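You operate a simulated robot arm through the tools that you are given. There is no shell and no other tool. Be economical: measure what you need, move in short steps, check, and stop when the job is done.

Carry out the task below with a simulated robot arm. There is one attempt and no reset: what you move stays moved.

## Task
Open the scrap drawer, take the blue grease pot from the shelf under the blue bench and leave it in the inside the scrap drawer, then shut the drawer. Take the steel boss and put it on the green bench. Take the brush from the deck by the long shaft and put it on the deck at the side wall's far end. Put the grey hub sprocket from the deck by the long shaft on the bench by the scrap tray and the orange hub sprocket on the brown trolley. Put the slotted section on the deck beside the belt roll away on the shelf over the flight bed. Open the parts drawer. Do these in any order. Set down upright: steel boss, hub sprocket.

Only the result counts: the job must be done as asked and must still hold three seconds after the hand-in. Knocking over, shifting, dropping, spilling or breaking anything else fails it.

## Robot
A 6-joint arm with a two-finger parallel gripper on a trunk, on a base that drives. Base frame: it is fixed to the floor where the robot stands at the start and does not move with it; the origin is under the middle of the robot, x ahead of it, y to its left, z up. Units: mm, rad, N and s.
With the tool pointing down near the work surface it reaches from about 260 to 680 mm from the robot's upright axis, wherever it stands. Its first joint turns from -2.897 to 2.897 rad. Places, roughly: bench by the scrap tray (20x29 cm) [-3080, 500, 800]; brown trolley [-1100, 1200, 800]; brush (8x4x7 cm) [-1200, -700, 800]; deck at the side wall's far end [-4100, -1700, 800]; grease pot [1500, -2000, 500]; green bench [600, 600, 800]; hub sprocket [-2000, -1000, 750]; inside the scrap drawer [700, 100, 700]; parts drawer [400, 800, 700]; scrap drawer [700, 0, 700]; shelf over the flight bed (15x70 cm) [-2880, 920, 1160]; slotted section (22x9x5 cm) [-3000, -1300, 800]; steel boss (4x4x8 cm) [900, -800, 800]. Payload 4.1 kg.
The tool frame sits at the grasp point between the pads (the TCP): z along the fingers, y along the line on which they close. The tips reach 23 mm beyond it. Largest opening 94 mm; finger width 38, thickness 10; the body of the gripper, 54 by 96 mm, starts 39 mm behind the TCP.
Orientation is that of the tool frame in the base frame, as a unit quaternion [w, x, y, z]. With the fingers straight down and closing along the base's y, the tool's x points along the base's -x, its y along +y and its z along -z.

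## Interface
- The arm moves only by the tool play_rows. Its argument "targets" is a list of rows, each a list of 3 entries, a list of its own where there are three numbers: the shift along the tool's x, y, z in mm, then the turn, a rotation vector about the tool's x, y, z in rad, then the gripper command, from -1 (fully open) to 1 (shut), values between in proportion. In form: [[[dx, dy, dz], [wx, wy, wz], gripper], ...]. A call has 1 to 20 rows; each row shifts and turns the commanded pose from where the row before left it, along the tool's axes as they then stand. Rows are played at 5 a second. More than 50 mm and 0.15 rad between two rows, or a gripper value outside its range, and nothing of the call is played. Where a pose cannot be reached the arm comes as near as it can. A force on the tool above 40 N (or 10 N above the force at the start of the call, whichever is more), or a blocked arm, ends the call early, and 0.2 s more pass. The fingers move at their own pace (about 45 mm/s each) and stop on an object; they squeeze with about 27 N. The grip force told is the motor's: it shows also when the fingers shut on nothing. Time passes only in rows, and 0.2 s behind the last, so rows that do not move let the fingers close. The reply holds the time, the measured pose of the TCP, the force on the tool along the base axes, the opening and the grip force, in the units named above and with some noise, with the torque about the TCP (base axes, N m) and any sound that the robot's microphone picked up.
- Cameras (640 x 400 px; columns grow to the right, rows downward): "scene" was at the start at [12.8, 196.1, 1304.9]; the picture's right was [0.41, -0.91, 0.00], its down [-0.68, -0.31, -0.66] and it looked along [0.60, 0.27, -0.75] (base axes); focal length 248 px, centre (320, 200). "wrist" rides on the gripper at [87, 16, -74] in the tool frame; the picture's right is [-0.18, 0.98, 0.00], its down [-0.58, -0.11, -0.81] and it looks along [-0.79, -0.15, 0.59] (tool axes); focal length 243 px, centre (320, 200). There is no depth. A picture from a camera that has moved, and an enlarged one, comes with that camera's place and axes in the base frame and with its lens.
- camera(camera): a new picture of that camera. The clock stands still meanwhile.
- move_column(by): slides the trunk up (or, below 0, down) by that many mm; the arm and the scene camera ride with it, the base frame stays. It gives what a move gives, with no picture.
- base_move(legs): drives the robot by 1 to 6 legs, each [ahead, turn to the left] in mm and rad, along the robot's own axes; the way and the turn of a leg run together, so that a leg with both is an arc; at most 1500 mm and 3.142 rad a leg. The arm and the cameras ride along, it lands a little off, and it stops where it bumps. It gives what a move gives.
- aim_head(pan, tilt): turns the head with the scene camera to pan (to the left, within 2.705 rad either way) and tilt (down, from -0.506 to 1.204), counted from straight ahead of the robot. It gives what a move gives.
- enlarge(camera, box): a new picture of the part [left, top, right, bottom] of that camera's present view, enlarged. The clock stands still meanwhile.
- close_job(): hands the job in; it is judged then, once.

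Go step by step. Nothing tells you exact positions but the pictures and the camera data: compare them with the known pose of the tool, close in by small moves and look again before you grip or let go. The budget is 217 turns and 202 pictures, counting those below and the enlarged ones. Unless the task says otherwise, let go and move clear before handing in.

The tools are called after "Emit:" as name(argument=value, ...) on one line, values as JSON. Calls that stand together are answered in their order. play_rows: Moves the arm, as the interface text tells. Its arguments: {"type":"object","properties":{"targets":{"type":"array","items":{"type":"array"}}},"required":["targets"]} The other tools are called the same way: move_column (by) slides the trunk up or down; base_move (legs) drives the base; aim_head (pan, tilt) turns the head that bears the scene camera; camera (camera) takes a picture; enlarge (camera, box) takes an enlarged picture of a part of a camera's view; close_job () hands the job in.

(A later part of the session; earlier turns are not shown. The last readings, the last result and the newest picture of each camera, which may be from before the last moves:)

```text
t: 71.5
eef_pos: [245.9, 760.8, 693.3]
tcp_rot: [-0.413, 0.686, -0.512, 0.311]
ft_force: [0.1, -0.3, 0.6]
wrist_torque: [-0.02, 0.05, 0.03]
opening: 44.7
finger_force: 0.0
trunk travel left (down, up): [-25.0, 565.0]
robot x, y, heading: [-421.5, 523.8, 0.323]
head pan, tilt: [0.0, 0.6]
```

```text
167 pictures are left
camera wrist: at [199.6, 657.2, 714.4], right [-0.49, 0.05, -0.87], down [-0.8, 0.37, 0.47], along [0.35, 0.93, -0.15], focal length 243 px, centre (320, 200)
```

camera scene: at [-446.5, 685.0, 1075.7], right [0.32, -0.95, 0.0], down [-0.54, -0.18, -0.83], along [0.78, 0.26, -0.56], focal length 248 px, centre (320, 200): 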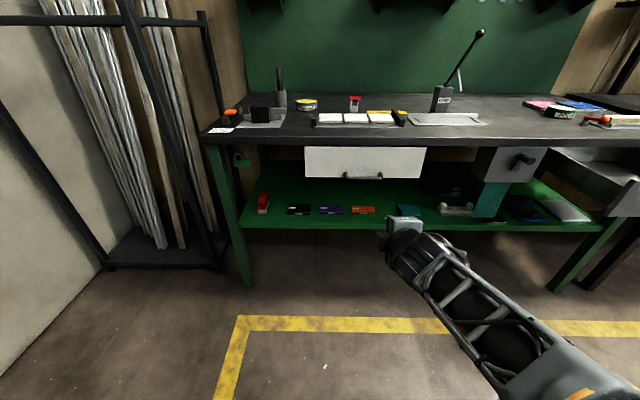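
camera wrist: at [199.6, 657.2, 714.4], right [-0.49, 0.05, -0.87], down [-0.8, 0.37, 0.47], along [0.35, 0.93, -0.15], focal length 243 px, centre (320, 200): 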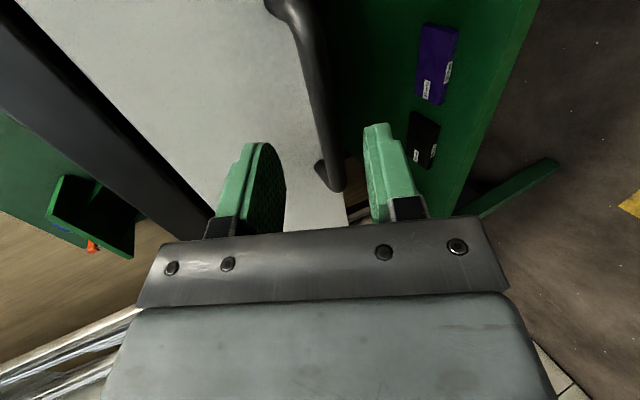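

Same picture as before the first grip; advance 30 mm, close and pull.

Emit:
play_rows(targets=[[[0, 1, 10], [0, 0, 0], 0.05], [[0, 1, 10], [0, 0, 0], 0.05], [[0, 1, 11], [0, 0, 0], 0.05], [[0, 0, 0], [0, 0, 0], 1], [[0, 0, 0], [0, 0, 0], 1], [[0, 0, 0], [0, 0, 0], 1], [[0, 0, 0], [0, 0, 0], 1]])

Emit:
play_rows(targets=[[[0, 6.9, -13.3], [0, 0, 0], 1], [[0, 6.9, -13.3], [0, 0, 0], 1], [[0, 6.9, -13.3], [0, 0, 0], 1], [[0, 6.9, -13.3], [0, 0, 0], 1]])

```text
t: 73.1
eef_pos: [270.9, 769.2, 675.7]
tcp_rot: [-0.414, 0.685, -0.513, 0.311]
ft_force: [0.5, -0.6, -0.6]
wrist_torque: [-0.54, -0.14, 0.19]
opening: 13.6
finger_force: 45.4
trunk travel left (down, up): [-25.0, 565.0]
robot x, y, heading: [-422.1, 517.9, 0.327]
head pan, tilt: [0.0, 0.6]
```

```text
t: 74.1
eef_pos: [214.4, 750.0, 675.2]
tcp_rot: [-0.411, 0.685, -0.514, 0.313]
ft_force: [4.0, -14.7, -8.0]
wrist_torque: [-0.33, 0.07, 1.06]
opening: 13.7
finger_force: 45.3
trunk travel left (down, up): [-25.0, 565.0]
robot x, y, heading: [-419.1, 521.0, 0.323]
head pan, tilt: [0.0, 0.6]
```

Emit:
play_rows(targets=[[[0.6, 6.9, -13.3], [0, 0, 0], 1], [[0.2, 6.9, -13.3], [0, 0, 0], 1], [[0.2, 6.9, -13.3], [0, 0, 0], 1], [[0.2, 6.9, -13.3], [0, 0, 0], 1], [[0.2, 6.9, -13.3], [0, 0, 0], 1], [[0, 6.9, -13.3], [0, 0, 0], 1], [[0, 6.9, -13.3], [0, 0, 0], 1], [[0, 6.9, -13.3], [0, 0, 0], 1], [[0, 6.9, -13.3], [0, 0, 0], 1], [[0, 6.9, -13.3], [0, 0, 0], 1]])

Emit:
camera(camera="scene")

```text
t: 76.1
eef_pos: [88.0, 711.0, 675.7]
tcp_rot: [-0.411, 0.685, -0.514, 0.312]
ft_force: [1.2, -8.9, -5.0]
wrist_torque: [-0.74, -0.06, -0.28]
opening: 13.4
finger_force: 44.8
trunk travel left (down, up): [-25.0, 565.0]
robot x, y, heading: [-421.1, 521.7, 0.322]
head pan, tilt: [0.0, 0.6]
stopped in row 10: the force on the tool passed its limit at 41 N (the readings are from after the stop); the commanded pose is now the measured one
```

```text
166 pictures are left
camera scene: at [-445.2, 684.4, 1076.0], right [0.31, -0.95, 0.0], down [-0.54, -0.18, -0.82], along [0.78, 0.26, -0.57], focal length 248 px, centre (320, 200)
```

scene: 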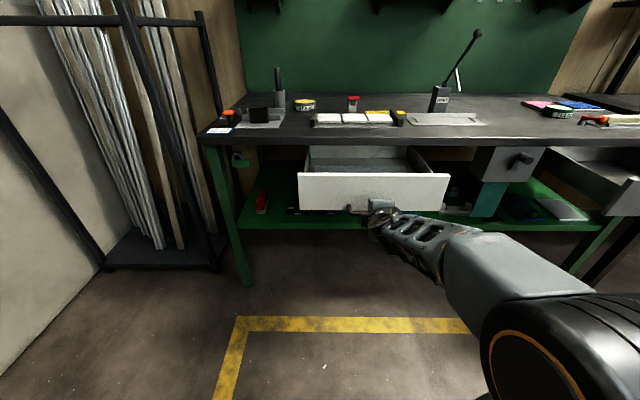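

Parts drawer hit its stop, fully open. Releasing, backing away, and putting the tool back to pointing down.

Emit:
play_rows(targets=[[[0, 0, 0], [0, 0, 0], 0.1], [[0, 0, 0], [0, 0, 0], 0.1], [[0, 0, 0], [0, 0, 0], 0.1], [[0, 0, -20], [0, 0, 0], 0.1], [[0, 0, -30], [0, 0, 0], 0.1], [[0, 0, -30], [0, 0, 0], 0.1]])

Emit:
base_move(legs=[[-250, 0]])

Emit:
play_rows(targets=[[[0, -20, -20], [-0.14, 0, 0], -1], [[0, -20, -20], [-0.14, 0, 0], -1], [[0, 0, 0], [-0.14, 0, 0], -1], [[0, 0, 0], [-0.14, 0, 0], -1], [[0, 0, 0], [-0.14, 0, 0], -1], [[0, 0, 0], [-0.14, 0, 0], -1], [[0, 0, 0], [-0.14, 0, 0], -1], [[0, 0, 0], [-0.107, 0, 0], -1]])

Emit:
move_column(by=250)

Emit:
camera(camera="scene")

```text
t: 77.5
eef_pos: [19.6, 691.8, 714.8]
tcp_rot: [-0.412, 0.685, -0.513, 0.311]
ft_force: [-0.3, -0.7, -0.7]
wrist_torque: [0.02, 0.01, -0.01]
opening: 42.1
finger_force: 0.2
trunk travel left (down, up): [-25.0, 565.0]
robot x, y, heading: [-419.9, 520.5, 0.323]
head pan, tilt: [0.0, 0.6]
```

```text
t: 79.3
eef_pos: [-221.5, 611.6, 715.0]
tcp_rot: [-0.411, 0.685, -0.514, 0.313]
ft_force: [0.0, 0.1, -0.8]
wrist_torque: [0.0, -0.02, -0.02]
opening: 42.4
finger_force: 0.0
trunk travel left (down, up): [-25.0, 565.0]
robot x, y, heading: [-662.3, 442.3, 0.324]
head pan, tilt: [0.0, 0.6]
```

```text
t: 81.1
eef_pos: [-233.5, 606.6, 769.6]
tcp_rot: [0.002, 0.799, -0.601, 0.002]
ft_force: [0.5, -0.3, 0.8]
wrist_torque: [0.02, 0.0, -0.01]
opening: 94.1
finger_force: 0.1
trunk travel left (down, up): [-25.0, 565.0]
robot x, y, heading: [-663.8, 443.7, 0.324]
head pan, tilt: [0.0, 0.6]
```

```text
t: 83.7
eef_pos: [-232.8, 607.6, 1019.3]
tcp_rot: [0.002, 0.799, -0.601, 0.002]
ft_force: [-0.2, 0.2, -0.2]
wrist_torque: [-0.02, 0.02, 0.0]
opening: 94.0
finger_force: 0.1
trunk travel left (down, up): [-275.0, 315.0]
robot x, y, heading: [-660.9, 442.7, 0.321]
head pan, tilt: [0.0, 0.6]
```

```text
165 pictures are left
camera scene: at [-686.6, 604.6, 1325.7], right [0.32, -0.95, 0.0], down [-0.54, -0.18, -0.83], along [0.78, 0.26, -0.56], focal length 248 px, centre (320, 200)
```

scene: 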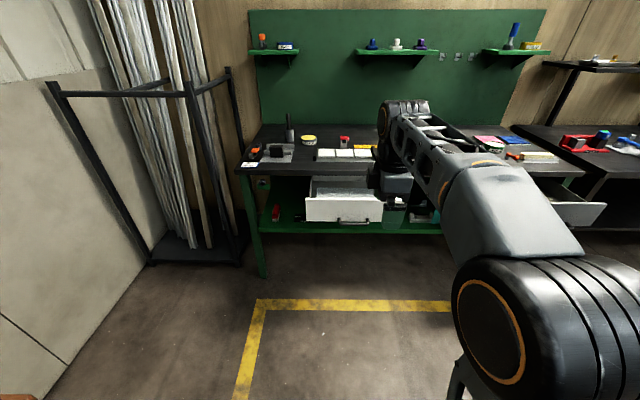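

Both drawers are open. Next the steel boss near [950,-870]; I'll raise the arm and drive to about [320,-850].

Emit:
move_column(by=130)

Emit:
base_move(legs=[[0, -1.243], [812, 0], [811, 0], [0, 0.922]])

Emit:
aim_head(pan=0.1, tilt=0.6)

Emit:
camera(camera="scene")

Emit:
camera(camera="wrist")

```text
t: 85.3
eef_pos: [-233.4, 607.1, 1149.5]
tcp_rot: [0.002, 0.799, -0.601, 0.002]
ft_force: [0.2, 0.0, -0.2]
wrist_torque: [-0.01, 0.0, -0.01]
opening: 93.9
finger_force: 0.1
trunk travel left (down, up): [-405.0, 185.0]
robot x, y, heading: [-664.5, 439.6, 0.319]
head pan, tilt: [0.0, 0.6]
```

```text
t: 98.9
eef_pos: [736.5, -839.9, 1149.2]
tcp_rot: [-0.002, -0.686, 0.728, -0.001]
ft_force: [-0.4, -0.2, 0.6]
wrist_torque: [0.02, 0.0, -0.01]
opening: 94.2
finger_force: 0.0
trunk travel left (down, up): [-405.0, 185.0]
robot x, y, heading: [275.6, -855.7, -0.018]
head pan, tilt: [0.0, 0.6]
```

```text
t: 99.6
eef_pos: [736.3, -838.7, 1149.4]
tcp_rot: [-0.002, -0.686, 0.728, -0.002]
ft_force: [0.3, -0.1, 0.4]
wrist_torque: [0.0, 0.0, -0.04]
opening: 94.2
finger_force: 0.1
trunk travel left (down, up): [-405.0, 185.0]
robot x, y, heading: [274.7, -852.5, -0.018]
head pan, tilt: [0.099, 0.6]
```

```text
164 pictures are left
camera scene: at [309.4, -681.7, 1455.7], right [0.08, -1.0, 0.0], down [-0.56, -0.05, -0.83], along [0.82, 0.07, -0.56], focal length 248 px, centre (320, 200)
```

scene: 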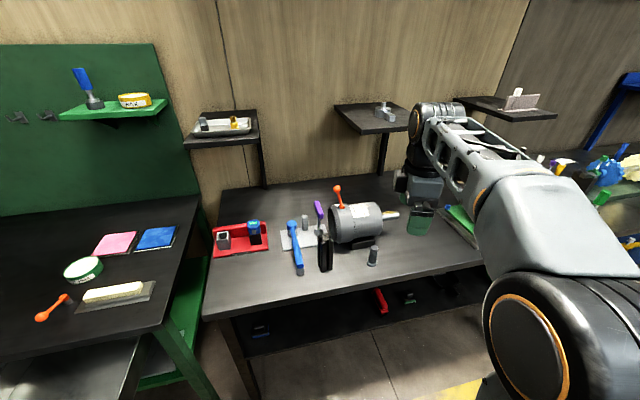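

```text
163 pictures are left
camera wrist: at [715.3, -924.3, 1224.8], right [-0.97, 0.24, 0.0], down [0.14, 0.58, 0.8], along [0.2, 0.78, -0.6], focal length 243 px, centre (320, 200)
```

wrist: 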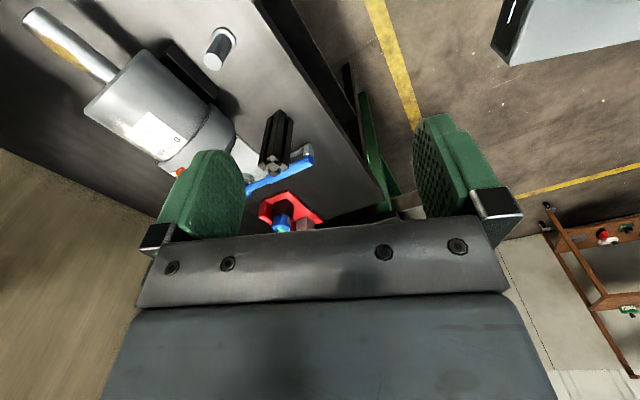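

Emit:
enlarge(camera="scene", box=[200, 180, 440, 330])

Emit:
enlarge(camera="wrist", box=[80, 0, 320, 150])

```text
2.67 times, centred on (320, 255) of scene
camera zoom: at [309.4, -681.7, 1455.7], right [0.08, -1.0, 0.0], down [-0.56, -0.05, -0.83], along [0.82, 0.07, -0.56], focal length 660 px, centre (320, 53)
```

zoom: 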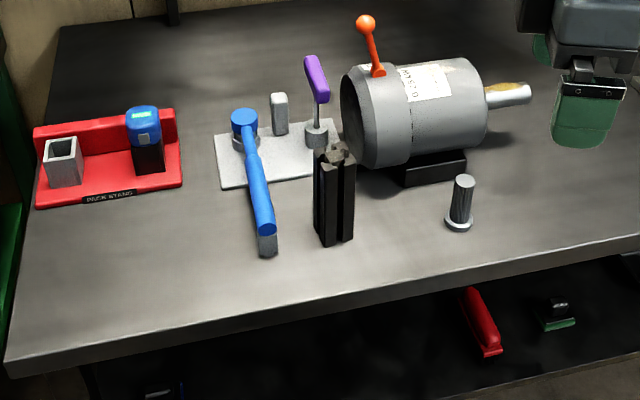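

```text
2.67 times, centred on (200, 75) of wrist
camera zoom: at [715.3, -924.3, 1224.8], right [-0.97, 0.24, 0.0], down [0.14, 0.58, 0.8], along [0.2, 0.78, -0.6], focal length 647 px, centre (640, 533)
```

zoom: 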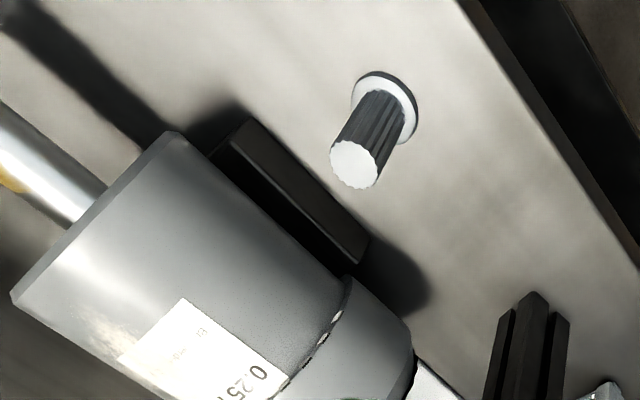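

The boss (flanged splined bush) stands at about [896,-811], top ≈874. I'll turn the tool to close sideways and come above it.

Emit:
play_rows(targets=[[[0, 0, 0], [0, 0, 0.1373], -1], [[0, 0, 0], [0, 0, 0.1373], -1], [[0, 0, 0], [0, 0, 0.1373], -1], [[0, 0, 0], [0, 0, 0.1373], -1], [[0, 0, 0], [0, 0, 0.1373], -1], [[0, 0, 0], [0, 0, 0.1373], -1], [[0, 0, 0], [0, 0, 0.1373], -1], [[0, 0, 0], [0, 0, 0.1373], -1], [[0, 0, 0], [0, 0, 0.1373], -1], [[0, 0, 0], [0, 0, 0.1373], -1], [[0, 0, 0], [0, 0, 0.1373], -1], [[-32, 5.6, 0], [0, 0, 0], -1], [[-32, 5.6, 0], [0, 0, 0], -1], [[-32, 5.6, 0], [0, 0, 0], -1], [[-32, 5.6, 0], [0, 0, 0], -1], [[-32, 5.6, 0], [0, 0, 0], -1]])

Emit:
play_rows(targets=[[[0, 0, 40], [0, 0, 0], -1], [[0, 0, 40], [0, 0, 0], -1], [[0, 0, 40], [0, 0, 0], -1], [[0, 0, 40], [0, 0, 0], -1], [[0, 0, 35], [0, 0, 0], -1]])

Emit:
camera(camera="wrist")

Emit:
camera(camera="scene")

```text
t: 103.0
eef_pos: [887.2, -812.8, 1145.2]
tcp_rot: [0.001, 0.0, 1.0, -0.002]
ft_force: [-0.6, -0.4, 0.3]
wrist_torque: [0.03, -0.08, -0.01]
opening: 94.0
finger_force: 0.1
out of reach, approached as far as the arm can: row 16
trunk travel left (down, up): [-405.0, 185.0]
robot x, y, heading: [278.2, -855.0, -0.022]
head pan, tilt: [0.099, 0.6]
```

```text
t: 104.2
eef_pos: [888.1, -812.3, 949.5]
tcp_rot: [0.0, 0.0, 1.0, -0.002]
ft_force: [0.4, -0.3, 0.6]
wrist_torque: [-0.01, 0.01, 0.0]
opening: 94.1
finger_force: 0.0
trunk travel left (down, up): [-405.0, 185.0]
robot x, y, heading: [277.3, -855.3, -0.018]
head pan, tilt: [0.099, 0.6]
```

```text
160 pictures are left
camera wrist: at [802.5, -795.8, 1024.1], right [0.18, 0.98, 0.0], down [0.58, -0.11, 0.81], along [0.79, -0.15, -0.59], focal length 243 px, centre (320, 200)
```

wrist: 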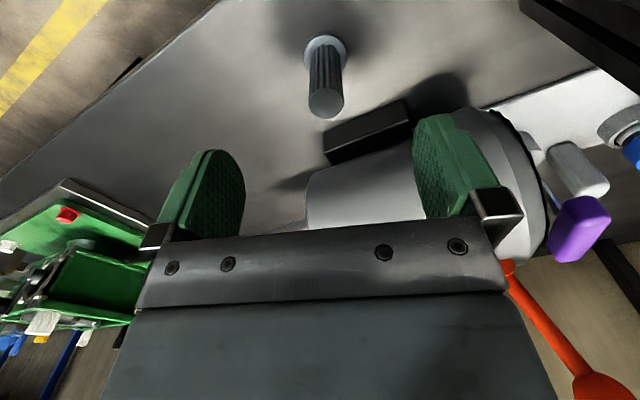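

```text
159 pictures are left
camera scene: at [309.5, -681.7, 1455.7], right [0.08, -1.0, 0.0], down [-0.56, -0.05, -0.83], along [0.82, 0.07, -0.56], focal length 248 px, centre (320, 200)
```

scene: 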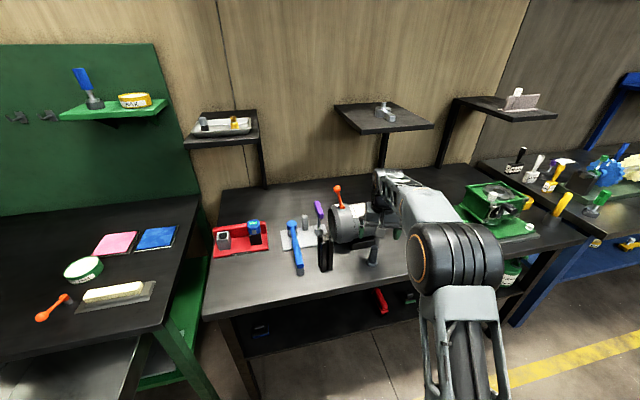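

Boss at about [892,-808]; aligning, descending 105 mm and gripping.

Emit:
play_rows(targets=[[[-4, 4, 20], [0, 0, 0], -1], [[0, 0, 30], [0, 0, 0], -1], [[0, 0, 30], [0, 0, 0], -1], [[0, 0, 25], [0, 0, 0], -1]])

Emit:
camera(camera="wrist")

```text
t: 105.2
eef_pos: [894.2, -808.9, 843.0]
tcp_rot: [0.0, 0.001, 1.0, -0.003]
ft_force: [-0.3, 1.0, 0.1]
wrist_torque: [0.03, -0.02, -0.01]
opening: 93.9
finger_force: 0.0
trunk travel left (down, up): [-405.0, 185.0]
robot x, y, heading: [275.8, -855.0, -0.021]
head pan, tilt: [0.099, 0.6]
```

```text
158 pictures are left
camera wrist: at [807.0, -792.7, 918.6], right [0.18, 0.98, 0.0], down [0.58, -0.11, 0.81], along [0.79, -0.15, -0.59], focal length 243 px, centre (320, 200)
```

wrist: 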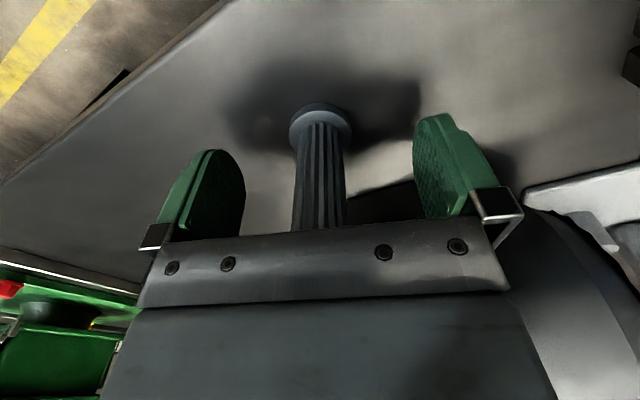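

Emit:
play_rows(targets=[[[0, 0, 0], [0, 0, 0], 1], [[0, 0, 0], [0, 0, 0], 1], [[0, 0, 0], [0, 0, 0], 1], [[0, 0, 0], [0, 0, 0], 1], [[0, 0, 0], [0, 0, 0], 1], [[0, 0, -15], [0, 0, 0], 1], [[0, 0, -15], [0, 0, 0], 1]])

Emit:
camera(camera="wrist")

```text
t: 106.8
eef_pos: [893.2, -809.4, 871.9]
tcp_rot: [-0.001, 0.0, 1.0, -0.003]
ft_force: [0.6, -0.1, -2.9]
wrist_torque: [0.03, 0.01, 0.03]
opening: 24.0
finger_force: 26.9
trunk travel left (down, up): [-405.0, 185.0]
robot x, y, heading: [277.1, -855.6, -0.017]
head pan, tilt: [0.099, 0.6]
```

```text
157 pictures are left
camera wrist: at [806.8, -792.5, 948.7], right [0.18, 0.98, 0.0], down [0.58, -0.11, 0.81], along [0.79, -0.15, -0.59], focal length 243 px, centre (320, 200)
```

wrist: 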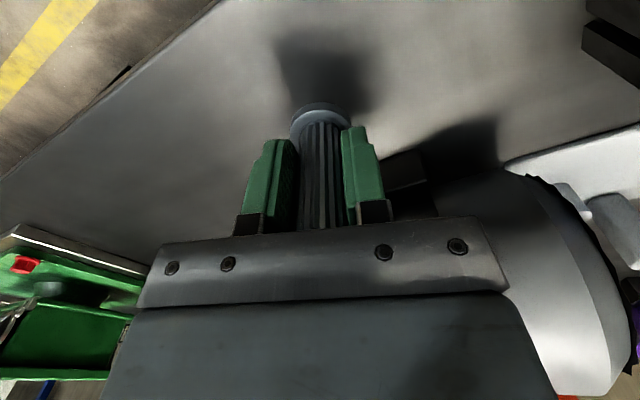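

The boss is held. I'll lift, retract and drive to stand between the two open drawers, to set it on a bare patch of the green bench near [595,283].

Emit:
play_rows(targets=[[[0, 0, -40], [0, 0, 0], 1], [[0, 0, -40], [0, 0, 0], 1], [[0, 0, -40], [0, 0, 0], 1], [[0, 0, -40], [0, 0, 0], 1], [[40, 0, -20], [0, 0, 0], 1], [[40, 0, 0], [0, 0, 0], 1], [[40, 0, 0], [0, 0, 0], 1], [[40, 0, 0], [0, 0, 0], 1]])

Emit:
base_move(legs=[[-500, 0], [0, 1.41], [1061, 0], [0, -1.092]])

Emit:
camera(camera="scene")

Emit:
camera(camera="wrist")

```text
t: 108.6
eef_pos: [732.9, -808.0, 1055.0]
tcp_rot: [0.0, 0.0, 1.0, -0.002]
ft_force: [-0.2, -0.8, -3.1]
wrist_torque: [0.01, 0.03, 0.02]
opening: 24.0
finger_force: 26.6
trunk travel left (down, up): [-405.0, 185.0]
robot x, y, heading: [277.8, -856.0, -0.018]
head pan, tilt: [0.099, 0.6]
```

```text
t: 123.0
eef_pos: [379.7, 408.5, 1055.6]
tcp_rot: [0.0, -0.158, 0.987, -0.002]
ft_force: [0.8, -0.1, -2.6]
wrist_torque: [0.01, 0.0, 0.0]
opening: 24.2
finger_force: 27.2
trunk travel left (down, up): [-405.0, 185.0]
robot x, y, heading: [-42.9, 220.2, 0.304]
head pan, tilt: [0.099, 0.6]
```

```text
156 pictures are left
camera scene: at [-64.1, 396.4, 1455.7], right [0.39, -0.92, 0.0], down [-0.52, -0.22, -0.82], along [0.76, 0.32, -0.57], focal length 248 px, centre (320, 200)
```

scene: 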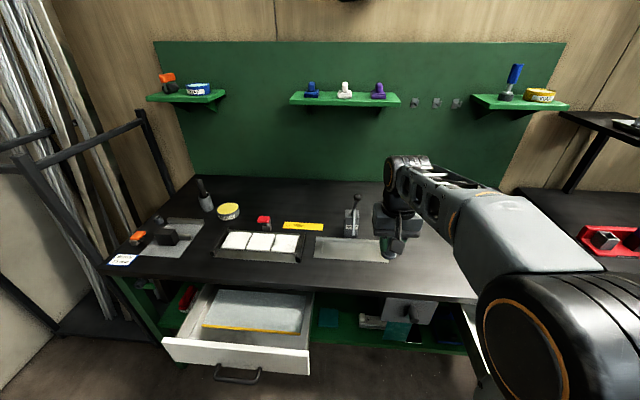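

```text
155 pictures are left
camera wrist: at [291.9, 397.0, 1130.7], right [-0.13, 0.99, 0.0], down [0.59, 0.08, 0.81], along [0.8, 0.1, -0.59], focal length 243 px, centre (320, 200)
```

wrist: 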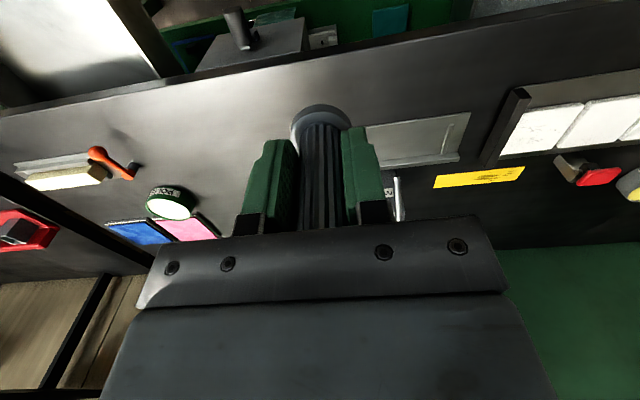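

The patch near [590,280] is bare. Moving over it and lowering.

Emit:
play_rows(targets=[[[-32, -37.5, 0], [0, 0, 0], 1], [[-32, -37.5, 0], [0, 0, 0], 1], [[-32, -37.5, 0], [0, 0, 0], 1], [[-32, -37.5, 0], [0, 0, 0], 1], [[-32, -37.5, 0], [0, 0, 0], 1], [[0, 0, 45], [0, 0, 0], 1], [[0, 0, 45], [0, 0, 0], 1], [[0, 0, 45], [0, 0, 0], 1], [[0, 0, 45], [0, 0, 0], 1]])

Emit:
camera(camera="wrist")

```text
t: 125.0
eef_pos: [588.2, 278.7, 875.5]
tcp_rot: [-0.001, -0.158, 0.987, 0.0]
ft_force: [-0.5, -0.1, -3.6]
wrist_torque: [-0.02, 0.0, 0.02]
opening: 23.7
finger_force: 27.2
trunk travel left (down, up): [-405.0, 185.0]
robot x, y, heading: [-42.3, 224.1, 0.3]
head pan, tilt: [0.099, 0.6]
```

```text
154 pictures are left
camera wrist: at [501.3, 266.8, 950.3], right [-0.13, 0.99, 0.0], down [0.59, 0.08, 0.81], along [0.8, 0.1, -0.59], focal length 243 px, centre (320, 200)
```

wrist: 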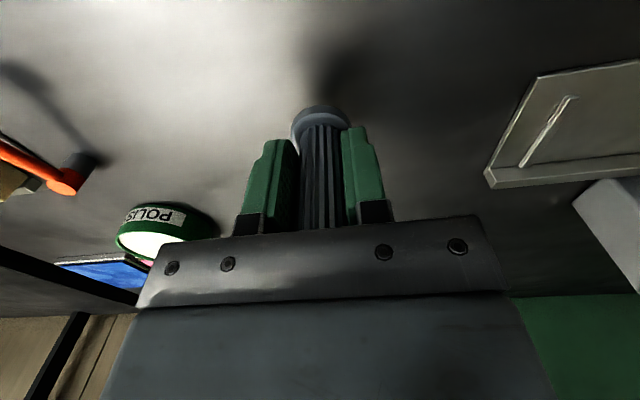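

Clear all round. Lowering in small steps until contact.

Emit:
play_rows(targets=[[[0, 0, 15], [0, 0, 0], 1], [[0, 0, 6], [0, 0, 0], 1], [[0, 0, 4], [0, 0, 0], 1], [[0, 0, 3], [0, 0, 0], 1], [[0, 0, 3], [0, 0, 0], 1]])

```text
t: 126.2
eef_pos: [590.1, 279.8, 845.3]
tcp_rot: [0.0, -0.158, 0.987, -0.003]
ft_force: [1.1, 0.2, -2.9]
wrist_torque: [0.0, 0.02, -0.02]
opening: 23.8
finger_force: 26.6
trunk travel left (down, up): [-405.0, 185.0]
robot x, y, heading: [-44.8, 220.1, 0.3]
head pan, tilt: [0.099, 0.6]
```

Emit:
play_rows(targets=[[[0, 0, 2], [0, 0, 0], 1], [[0, 0, 2], [0, 0, 0], 1], [[0, 0, 2], [0, 0, 0], 1]])

Emit:
camera(camera="wrist")

```text
t: 127.0
eef_pos: [588.8, 280.0, 842.7]
tcp_rot: [0.004, -0.158, 0.987, -0.002]
ft_force: [0.9, 0.5, 20.2]
wrist_torque: [0.37, 0.02, -0.14]
opening: 23.7
finger_force: 26.9
trunk travel left (down, up): [-405.0, 185.0]
robot x, y, heading: [-40.8, 224.0, 0.3]
head pan, tilt: [0.099, 0.6]
```

```text
153 pictures are left
camera wrist: at [502.0, 267.7, 917.7], right [-0.13, 0.99, 0.0], down [0.58, 0.08, 0.81], along [0.8, 0.1, -0.59], focal length 243 px, centre (320, 200)
```

wrist: 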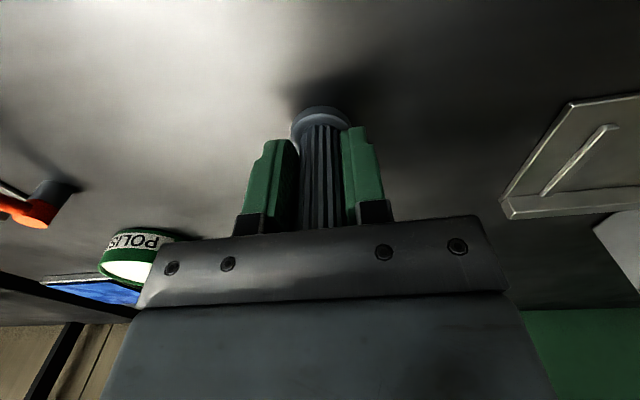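

Contact made. Releasing straight up.

Emit:
play_rows(targets=[[[0, 0, -1], [0, 0, 0], 1], [[0, 0, 0], [0, 0, 0], 0.2], [[0, 0, 0], [0, 0, 0], -0.4], [[0, 0, 0], [0, 0, 0], -1], [[0, 0, 0], [0, 0, 0], -1], [[0, 0, 0], [0, 0, 0], -1], [[0, 0, -20], [0, 0, 0], -1], [[0, 0, -40], [0, 0, 0], -1], [[0, 0, -45], [0, 0, 0], -1], [[0, 0, -45], [0, 0, 0], -1]])

Emit:
camera(camera="wrist")

```text
t: 129.2
eef_pos: [591.2, 281.7, 991.0]
tcp_rot: [-0.001, -0.158, 0.987, -0.002]
ft_force: [0.1, -0.4, -0.1]
wrist_torque: [0.0, 0.01, -0.02]
opening: 94.0
finger_force: 0.1
trunk travel left (down, up): [-405.0, 185.0]
robot x, y, heading: [-44.6, 220.4, 0.303]
head pan, tilt: [0.099, 0.6]
```

```text
152 pictures are left
camera wrist: at [503.8, 270.9, 1066.6], right [-0.13, 0.99, 0.0], down [0.59, 0.08, 0.81], along [0.8, 0.1, -0.59], focal length 243 px, centre (320, 200)
```

wrist: 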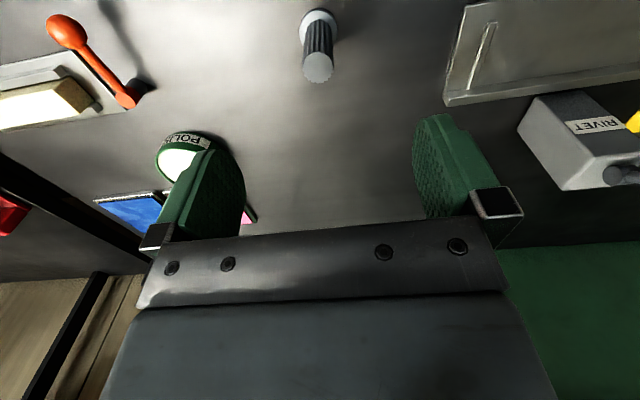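

Boss is standing on the green bench. Next the grease pot; I'll retract, back out and drive down to face the blue bench.

Emit:
play_rows(targets=[[[40, 20, -10], [0, 0, 0], -1], [[40, 20, -10], [0, 0, 0], -1], [[40, 20, -10], [0, 0, 0], -1], [[40, 20, -10], [0, 0, 0], -1], [[40, 20, -10], [0, 0, 0], -1]])

Emit:
base_move(legs=[[-300, 0], [0, -1.515], [1111, 0], [1111, 0], [0, 1.512]])

Emit:
aim_head(pan=0.0, tilt=0.5)

Emit:
camera(camera="scene")

```text
t: 130.4
eef_pos: [366.7, 313.2, 1039.2]
tcp_rot: [0.001, -0.159, 0.987, -0.003]
ft_force: [0.3, 0.0, 0.4]
wrist_torque: [0.0, 0.02, -0.01]
opening: 93.9
finger_force: 0.0
trunk travel left (down, up): [-405.0, 185.0]
robot x, y, heading: [-41.0, 222.8, 0.301]
head pan, tilt: [0.099, 0.6]
```

```text
t: 150.3
eef_pos: [879.3, -1831.6, 1040.1]
tcp_rot: [0.0, -0.177, 0.984, -0.002]
ft_force: [-0.5, 0.8, 0.3]
wrist_torque: [0.01, 0.01, 0.0]
opening: 94.0
finger_force: 0.1
trunk travel left (down, up): [-405.0, 185.0]
robot x, y, heading: [477.0, -1935.3, 0.33]
head pan, tilt: [0.099, 0.6]
```

```text
t: 151.0
eef_pos: [878.7, -1830.2, 1040.0]
tcp_rot: [-0.001, -0.177, 0.984, -0.002]
ft_force: [-0.2, 0.3, 0.0]
wrist_torque: [-0.02, -0.01, 0.02]
opening: 94.0
finger_force: 0.1
trunk travel left (down, up): [-405.0, 185.0]
robot x, y, heading: [472.6, -1935.2, 0.337]
head pan, tilt: [0.0, 0.499]
```

```text
151 pictures are left
camera scene: at [450.4, -1770.4, 1464.8], right [0.33, -0.94, 0.0], down [-0.45, -0.16, -0.88], along [0.83, 0.29, -0.48], focal length 248 px, centre (320, 200)
```

scene: 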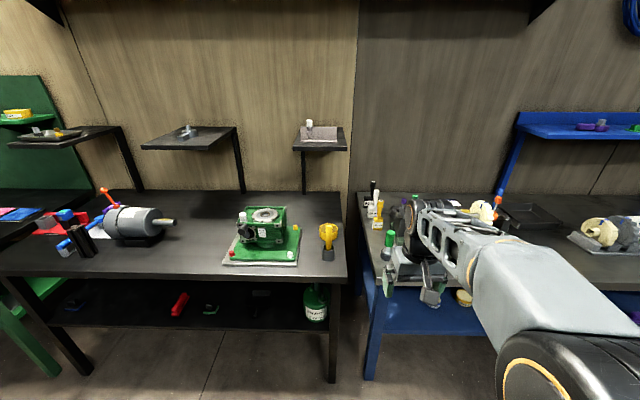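

I'll lower the trunk and look under the blue bench, to the right.

Emit:
move_column(by=-380)

Emit:
aim_head(pan=-0.35, tilt=0.35)

Emit:
camera(camera="scene")

Emit:
camera(camera="wrist")

```text
t: 154.7
eef_pos: [879.8, -1831.5, 659.4]
tcp_rot: [-0.001, -0.175, 0.985, -0.002]
ft_force: [0.6, -0.2, 0.3]
wrist_torque: [0.03, -0.03, -0.01]
opening: 94.1
finger_force: 0.0
trunk travel left (down, up): [-25.0, 565.0]
robot x, y, heading: [471.7, -1937.6, 0.333]
head pan, tilt: [0.0, 0.499]
```

```text
t: 155.5
eef_pos: [878.7, -1830.3, 660.2]
tcp_rot: [-0.001, -0.176, 0.984, -0.003]
ft_force: [-0.3, 0.1, -0.5]
wrist_torque: [-0.02, 0.0, 0.02]
opening: 94.0
finger_force: 0.0
trunk travel left (down, up): [-25.0, 565.0]
robot x, y, heading: [476.0, -1934.7, 0.333]
head pan, tilt: [-0.351, 0.351]
```

```text
150 pictures are left
camera scene: at [457.6, -1801.7, 1098.5], right [-0.01, -1.0, 0.0], down [-0.34, 0.01, -0.94], along [0.94, -0.01, -0.34], focal length 248 px, centre (320, 200)
```

scene: 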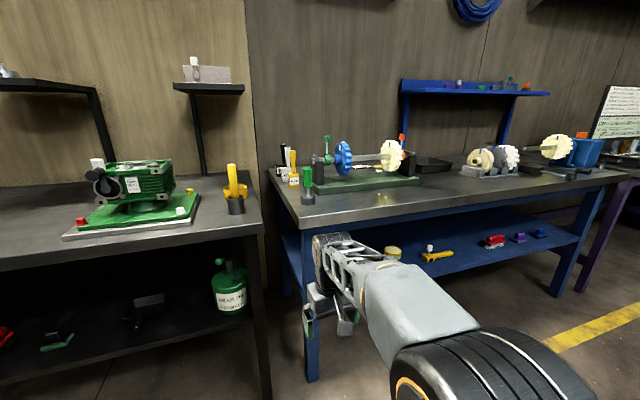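

```text
149 pictures are left
camera wrist: at [792.4, -1845.4, 735.3], right [-0.17, 0.99, 0.0], down [0.58, 0.1, 0.81], along [0.8, 0.13, -0.59], focal length 243 px, centre (320, 200)
```

wrist: 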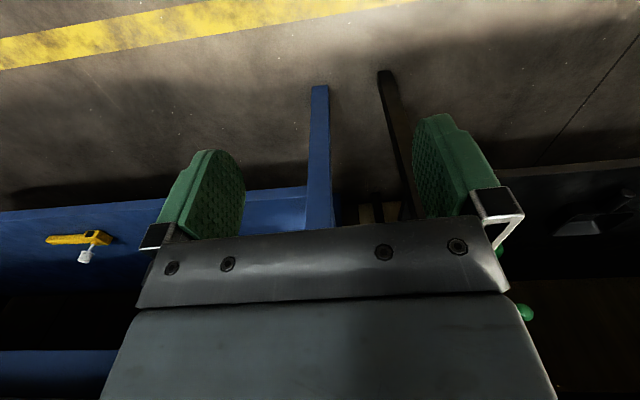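

Emit:
enlarge(camera="scene", box=[370, 200, 610, 350])

```text
2.67 times, centred on (490, 275) of scene
camera zoom: at [457.6, -1801.7, 1098.5], right [-0.01, -1.0, 0.0], down [-0.34, 0.01, -0.94], along [0.94, -0.01, -0.34], focal length 660 px, centre (-133, 0)
```

zoom: 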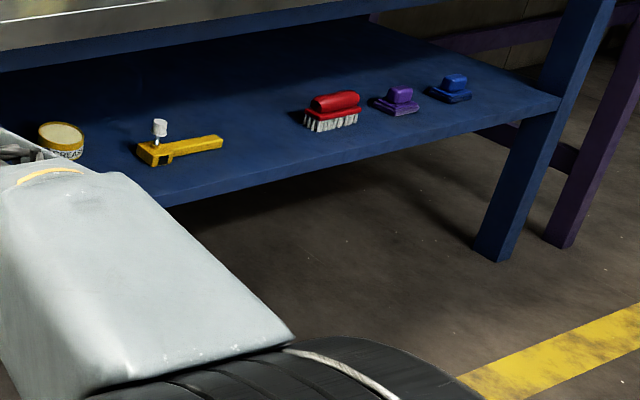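

The blue pot is hidden behind the arm. I'll drive so as to face its place, near [1500,-2000,500].

Emit:
base_move(legs=[[0, -1.079], [417, 0], [0, 1.046]])

Emit:
aim_head(pan=0.0, tilt=0.45)

Emit:
camera(camera="scene")

```text
t: 163.5
eef_pos: [1192.7, -2140.7, 659.8]
tcp_rot: [0.0, -0.151, 0.989, -0.002]
ft_force: [0.1, -0.7, -0.5]
wrist_torque: [0.0, -0.02, -0.02]
opening: 94.1
finger_force: 0.1
trunk travel left (down, up): [-25.0, 565.0]
robot x, y, heading: [779.8, -2223.4, 0.286]
head pan, tilt: [-0.351, 0.351]
```

```text
t: 164.3
eef_pos: [1193.4, -2139.6, 659.8]
tcp_rot: [-0.001, -0.15, 0.989, -0.003]
ft_force: [0.5, -0.9, -0.3]
wrist_torque: [0.0, 0.03, 0.02]
opening: 93.6
finger_force: 0.0
trunk travel left (down, up): [-25.0, 565.0]
robot x, y, heading: [782.4, -2225.7, 0.284]
head pan, tilt: [0.0, 0.45]
```

```text
147 pictures are left
camera scene: at [768.3, -2057.8, 1089.3], right [0.28, -0.96, 0.0], down [-0.42, -0.12, -0.9], along [0.86, 0.25, -0.43], focal length 248 px, centre (320, 200)
```

scene: 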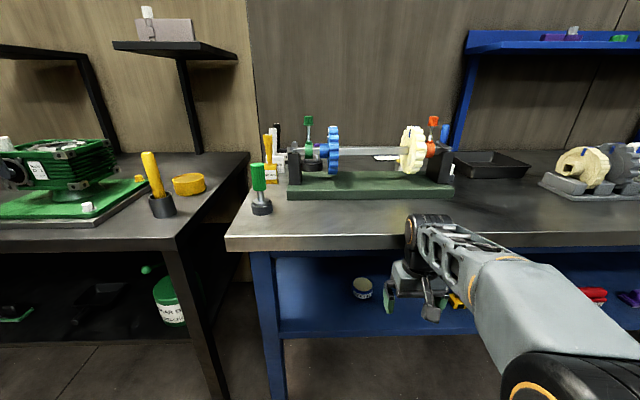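

Emit:
enlarge(camera="scene", box=[280, 230, 440, 330])

Emit:
camera(camera="wrist")

```text
4.00 times, centred on (360, 280) of scene
camera zoom: at [768.3, -2057.8, 1089.3], right [0.28, -0.96, 0.0], down [-0.42, -0.12, -0.9], along [0.86, 0.25, -0.43], focal length 990 px, centre (160, -120)
```

zoom: 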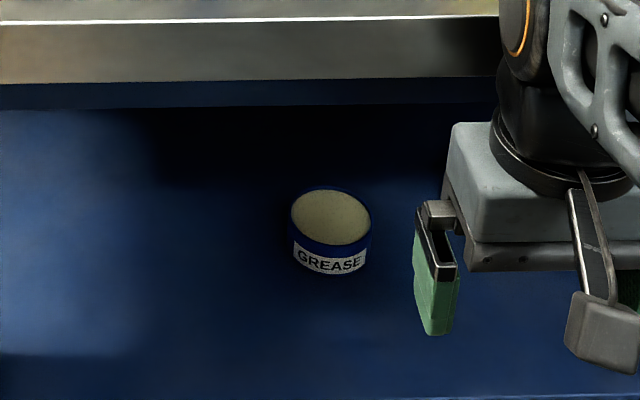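

```text
145 pictures are left
camera wrist: at [1104.8, -2150.9, 735.3], right [-0.12, 0.99, 0.0], down [0.59, 0.07, 0.81], along [0.8, 0.09, -0.59], focal length 243 px, centre (320, 200)
```

wrist: 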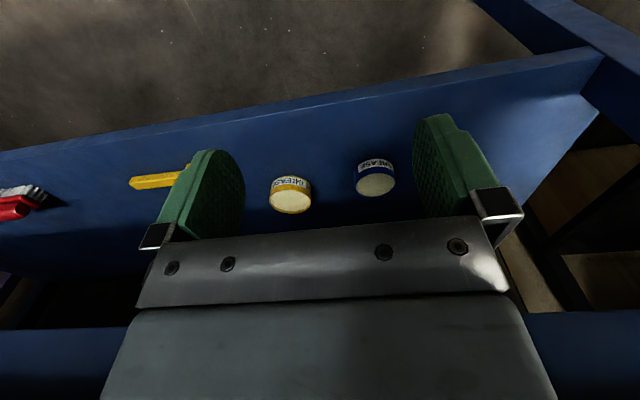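

The blue open grease pot is at about [1411,-2021], top ≈467, some 155 mm in from the shelf edge. It needs a near-level grip with the wrist camera on top, so I back off and test rolling the tool by half a turn.

Emit:
base_move(legs=[[-200, 0]])

Emit:
play_rows(targets=[[[0, 0, 0], [0, 0, 0.143], -1], [[0, 0, 0], [0, 0, 0.143], -1], [[0, 0, 0], [0, 0, 0.143], -1], [[0, 0, 0], [0, 0, 0.143], -1], [[0, 0, 0], [0, 0, 0.143], -1], [[0, 0, 0], [0, 0, 0.143], -1], [[0, 0, 0], [0, 0, 0.143], -1], [[0, 0, 0], [0, 0, 0.143], -1], [[0, 0, 0], [0, 0, 0.143], -1], [[0, 0, 0], [0, 0, 0.143], -1], [[0, 0, 0], [0, 0, 0.143], -1]])

Emit:
play_rows(targets=[[[0, 0, 0], [0, 0, 0.143], -1], [[0, 0, 0], [0, 0, 0.143], -1], [[0, 0, 0], [0, 0, 0.143], -1], [[0, 0, 0], [0, 0, 0.143], -1], [[0, 0, 0], [0, 0, 0.143], -1], [[0, 0, 0], [0, 0, 0.143], -1], [[0, 0, 0], [0, 0, 0.143], -1], [[0, 0, 0], [0, 0, 0.143], -1], [[0, 0, 0], [0, 0, 0.143], -1], [[0, 0, 0], [0, 0, 0.143], -1], [[0, 0, 0], [0, 0, 0.143], -1]])

```text
t: 165.9
eef_pos: [998.8, -2197.5, 660.0]
tcp_rot: [-0.001, -0.15, 0.989, -0.003]
ft_force: [0.9, 0.1, 0.2]
wrist_torque: [0.03, -0.04, 0.0]
opening: 94.0
finger_force: 0.1
trunk travel left (down, up): [-25.0, 565.0]
robot x, y, heading: [588.3, -2280.7, 0.283]
head pan, tilt: [0.0, 0.45]
```

```text
t: 168.3
eef_pos: [998.5, -2197.3, 660.8]
tcp_rot: [0.002, 0.595, 0.804, -0.002]
ft_force: [-0.3, 0.0, 0.3]
wrist_torque: [0.0, -0.01, 0.02]
opening: 94.1
finger_force: 0.0
trunk travel left (down, up): [-25.0, 565.0]
robot x, y, heading: [589.7, -2280.7, 0.285]
head pan, tilt: [0.0, 0.45]
```

```text
t: 170.7
eef_pos: [1000.9, -2200.9, 660.4]
tcp_rot: [0.001, 0.989, 0.151, 0.0]
ft_force: [0.3, 0.0, 0.4]
wrist_torque: [-0.03, 0.02, -0.01]
opening: 94.2
finger_force: 0.0
out of reach, approached as far as the arm can: row 11
trunk travel left (down, up): [-25.0, 565.0]
robot x, y, heading: [586.1, -2281.2, 0.283]
head pan, tilt: [0.0, 0.45]
```

The half-turn works (at its limit). Now pitching up toward level.

Emit:
play_rows(targets=[[[15, 0, 0], [0, 0.14, 0], -1], [[15, 0, 0], [0, 0.14, 0], -1], [[15, 0, 3], [0, 0.14, 0], -1], [[13, 0, 6], [0, 0.14, 0], -1], [[12, 0, 8], [0, 0.14, 0], -1], [[10, 0, 10], [0, 0.14, 0], -1], [[8, 0, 12], [0, 0.14, 0], -1], [[6, 0, 13], [0, 0.14, 0], -1], [[4, 0, 14], [0, 0.14, 0], -1]])

Emit:
camera(camera="scene")

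Emit:
camera(camera="wrist")

```text
t: 172.7
eef_pos: [1098.9, -2157.2, 654.6]
tcp_rot: [-0.103, 0.855, 0.146, 0.488]
ft_force: [0.0, 0.3, 0.6]
wrist_torque: [-0.03, 0.01, -0.01]
opening: 93.7
finger_force: 0.0
out of reach, approached as far as the arm can: row 7, 8, 9
trunk travel left (down, up): [-25.0, 565.0]
robot x, y, heading: [591.7, -2280.8, 0.284]
head pan, tilt: [0.0, 0.45]
```

```text
144 pictures are left
camera scene: at [575.0, -2113.9, 1089.3], right [0.28, -0.96, 0.0], down [-0.42, -0.12, -0.9], along [0.86, 0.25, -0.44], focal length 248 px, centre (320, 200)
```

scene: 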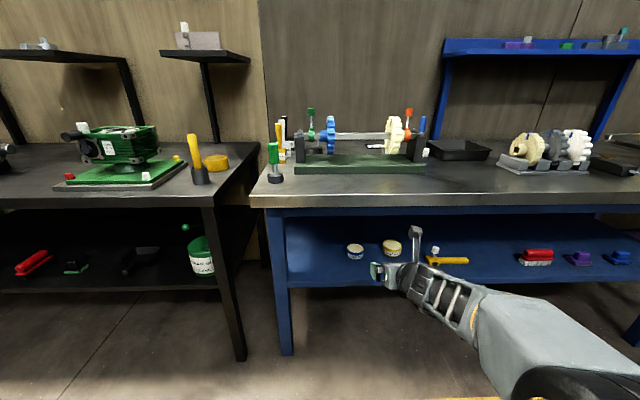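

```text
143 pictures are left
camera wrist: at [1086.2, -2183.7, 767.1], right [0.26, -0.95, -0.19], down [-0.97, -0.24, -0.09], along [0.04, 0.21, -0.98], focal length 243 px, centre (320, 200)
```

wrist: 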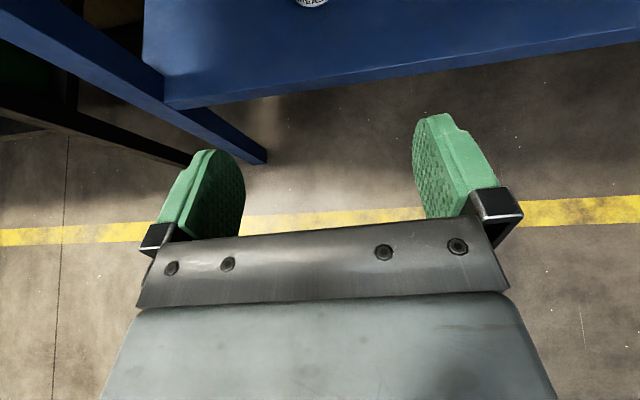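

The tool reaches 30° below level with the camera on top — good. I'll shift the base so the pot lies slightly to the right.

Emit:
base_move(legs=[[0, 0.871], [168, 0], [0, -0.855]])

Emit:
camera(camera="scene")

```text
t: 178.6
eef_pos: [1165.9, -1990.8, 653.7]
tcp_rot: [-0.109, 0.853, 0.156, 0.486]
ft_force: [-0.6, -0.5, 0.6]
wrist_torque: [0.02, 0.0, -0.02]
opening: 94.1
finger_force: 0.1
trunk travel left (down, up): [-25.0, 565.0]
robot x, y, heading: [657.2, -2125.5, 0.303]
head pan, tilt: [0.0, 0.45]
```

```text
142 pictures are left
camera scene: at [640.4, -1959.5, 1089.3], right [0.3, -0.95, 0.0], down [-0.41, -0.13, -0.9], along [0.86, 0.27, -0.44], focal length 248 px, centre (320, 200)
```

scene: 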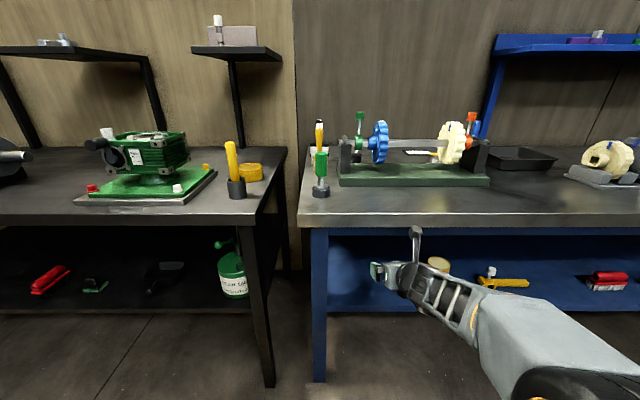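

Emit:
play_rows(targets=[[[-22.6, 21, 11.4], [0, 0, 0], -1], [[-22.6, 21, 11.4], [0, 0, 0], -1], [[-22.6, 21, 11.4], [0, 0, 0], -1], [[-22.6, 21, 11.4], [0, 0, 0], -1], [[-22.6, 21, 11.4], [0, 0, 0], -1], [[0, 0, 0], [-0.086, 0.003, 0.05], -1], [[0, 0, 0], [0, 0.1, 0], -1], [[0, 0, 0], [0, 0.1, 0], -1]])

Emit:
camera(camera="scene")

Emit:
camera(camera="wrist")

```text
t: 180.4
eef_pos: [1195.8, -2087.3, 526.6]
tcp_rot: [-0.095, 0.806, 0.103, 0.575]
ft_force: [0.3, -0.4, 0.5]
wrist_torque: [-0.01, 0.02, 0.0]
opening: 94.0
finger_force: 0.1
trunk travel left (down, up): [-25.0, 565.0]
robot x, y, heading: [657.9, -2124.5, 0.305]
head pan, tilt: [0.0, 0.45]
```

```text
141 pictures are left
camera scene: at [640.4, -1959.5, 1089.3], right [0.3, -0.95, 0.0], down [-0.41, -0.13, -0.9], along [0.86, 0.27, -0.44], focal length 248 px, centre (320, 200)
```

scene: 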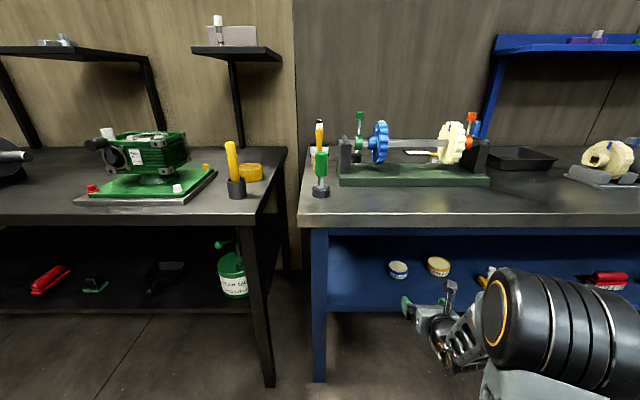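

```text
140 pictures are left
camera wrist: at [1159.7, -2118.3, 631.4], right [0.21, -0.95, -0.21], down [-0.95, -0.15, -0.29], along [0.24, 0.26, -0.93], focal length 243 px, centre (320, 200)
```

wrist: 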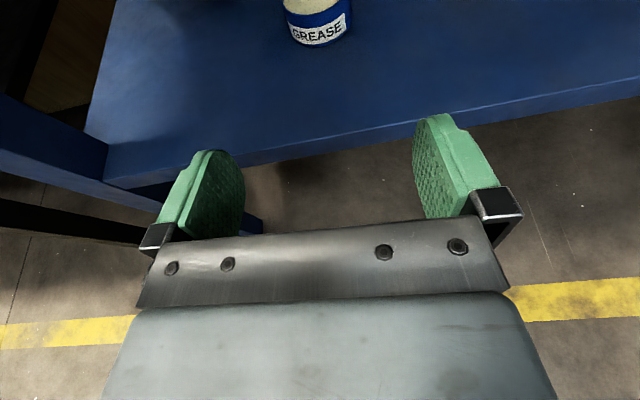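

Very good posture (19° below level, camera above), pot straight ahead. Advancing 120 mm along the tool axis.

Emit:
play_rows(targets=[[[0, 0, 30], [0, 0, 0], -1], [[0, 0, 30], [0, 0, 0], -1], [[0, 0, 30], [0, 0, 0], -1], [[0, 0, 30], [0, 0, 0], -1]])

Emit:
camera(camera="wrist")

Emit:
enlarge(camera="scene", box=[320, 210, 480, 310])

```text
t: 181.4
eef_pos: [1304.6, -2055.8, 487.0]
tcp_rot: [-0.095, 0.806, 0.103, 0.575]
ft_force: [1.3, -0.4, 0.7]
wrist_torque: [-0.02, 0.03, -0.01]
opening: 94.1
finger_force: 0.0
trunk travel left (down, up): [-25.0, 565.0]
robot x, y, heading: [658.8, -2123.1, 0.309]
head pan, tilt: [0.0, 0.45]
```

```text
139 pictures are left
camera wrist: at [1269.5, -2087.4, 592.9], right [0.21, -0.95, -0.21], down [-0.95, -0.15, -0.29], along [0.24, 0.26, -0.93], focal length 243 px, centre (320, 200)
```

wrist: 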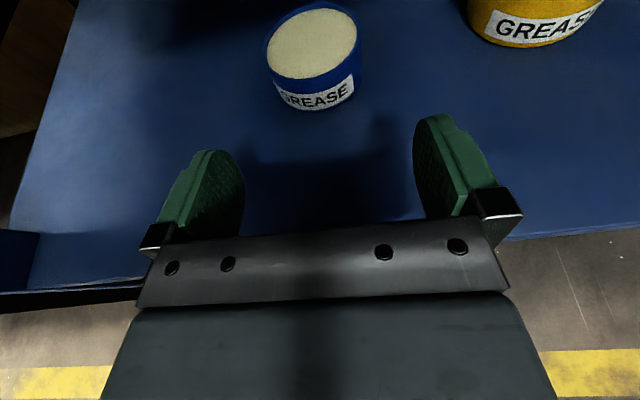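

```text
4.00 times, centred on (400, 260) of scene
camera zoom: at [640.3, -1959.6, 1089.3], right [0.3, -0.95, 0.0], down [-0.41, -0.13, -0.9], along [0.86, 0.27, -0.44], focal length 990 px, centre (0, -40)
```

zoom: 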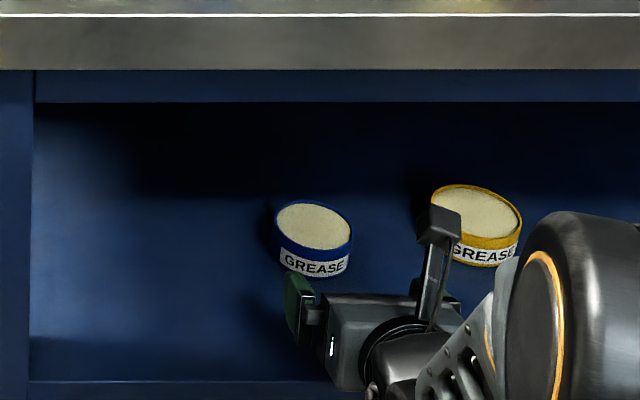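

Pot centre at [1416,-2020], top 465. Advancing so that the fingers straddle it at z≈460.

Emit:
play_rows(targets=[[[2.4, -0.5, 23], [0, 0, 0], -1], [[2.4, -0.5, 23], [0, 0, 0], -1], [[2.4, -0.5, 23], [0, 0, 0], -1], [[2.4, -0.5, 23], [0, 0, 0], -1]])

Emit:
camera(camera="wrist")

```text
t: 182.4
eef_pos: [1389.3, -2026.3, 465.5]
tcp_rot: [-0.095, 0.807, 0.103, 0.574]
ft_force: [-0.7, 0.5, -0.2]
wrist_torque: [-0.03, 0.0, -0.02]
opening: 94.1
finger_force: 0.1
trunk travel left (down, up): [-25.0, 565.0]
robot x, y, heading: [656.2, -2125.7, 0.306]
head pan, tilt: [0.0, 0.45]
```

```text
137 pictures are left
camera wrist: at [1354.7, -2058.1, 571.7], right [0.21, -0.95, -0.21], down [-0.95, -0.15, -0.29], along [0.24, 0.26, -0.94], focal length 243 px, centre (320, 200)
```

wrist: 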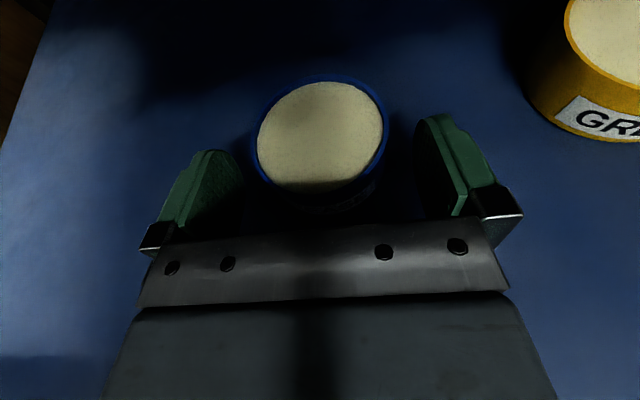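

Emit:
play_rows(targets=[[[0.4, 0, 10], [0, 0, 0], -1], [[0.4, 0, 10], [0, 0, 0], -1], [[0, 0, 0], [0, 0, 0], 0], [[0, 0, 0], [0, 0, 0], 1], [[0, 0, 0], [0, 0, 0], 1], [[0, 0, 0], [0, 0, 0], 1]])

Emit:
camera(camera="wrist")

```text
t: 183.8
eef_pos: [1407.8, -2021.8, 461.3]
tcp_rot: [-0.095, 0.806, 0.104, 0.575]
ft_force: [3.2, -0.1, 8.2]
wrist_torque: [-0.38, 0.25, 0.1]
opening: 71.4
finger_force: 27.6
trunk travel left (down, up): [-25.0, 565.0]
robot x, y, heading: [663.2, -2119.1, 0.302]
head pan, tilt: [0.0, 0.45]
```

```text
136 pictures are left
camera wrist: at [1373.3, -2053.0, 567.0], right [0.21, -0.95, -0.21], down [-0.95, -0.15, -0.29], along [0.24, 0.26, -0.93], focal length 243 px, centre (320, 200)
```

wrist: 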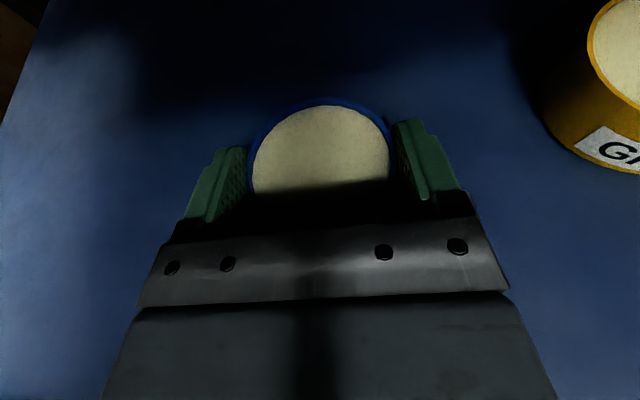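

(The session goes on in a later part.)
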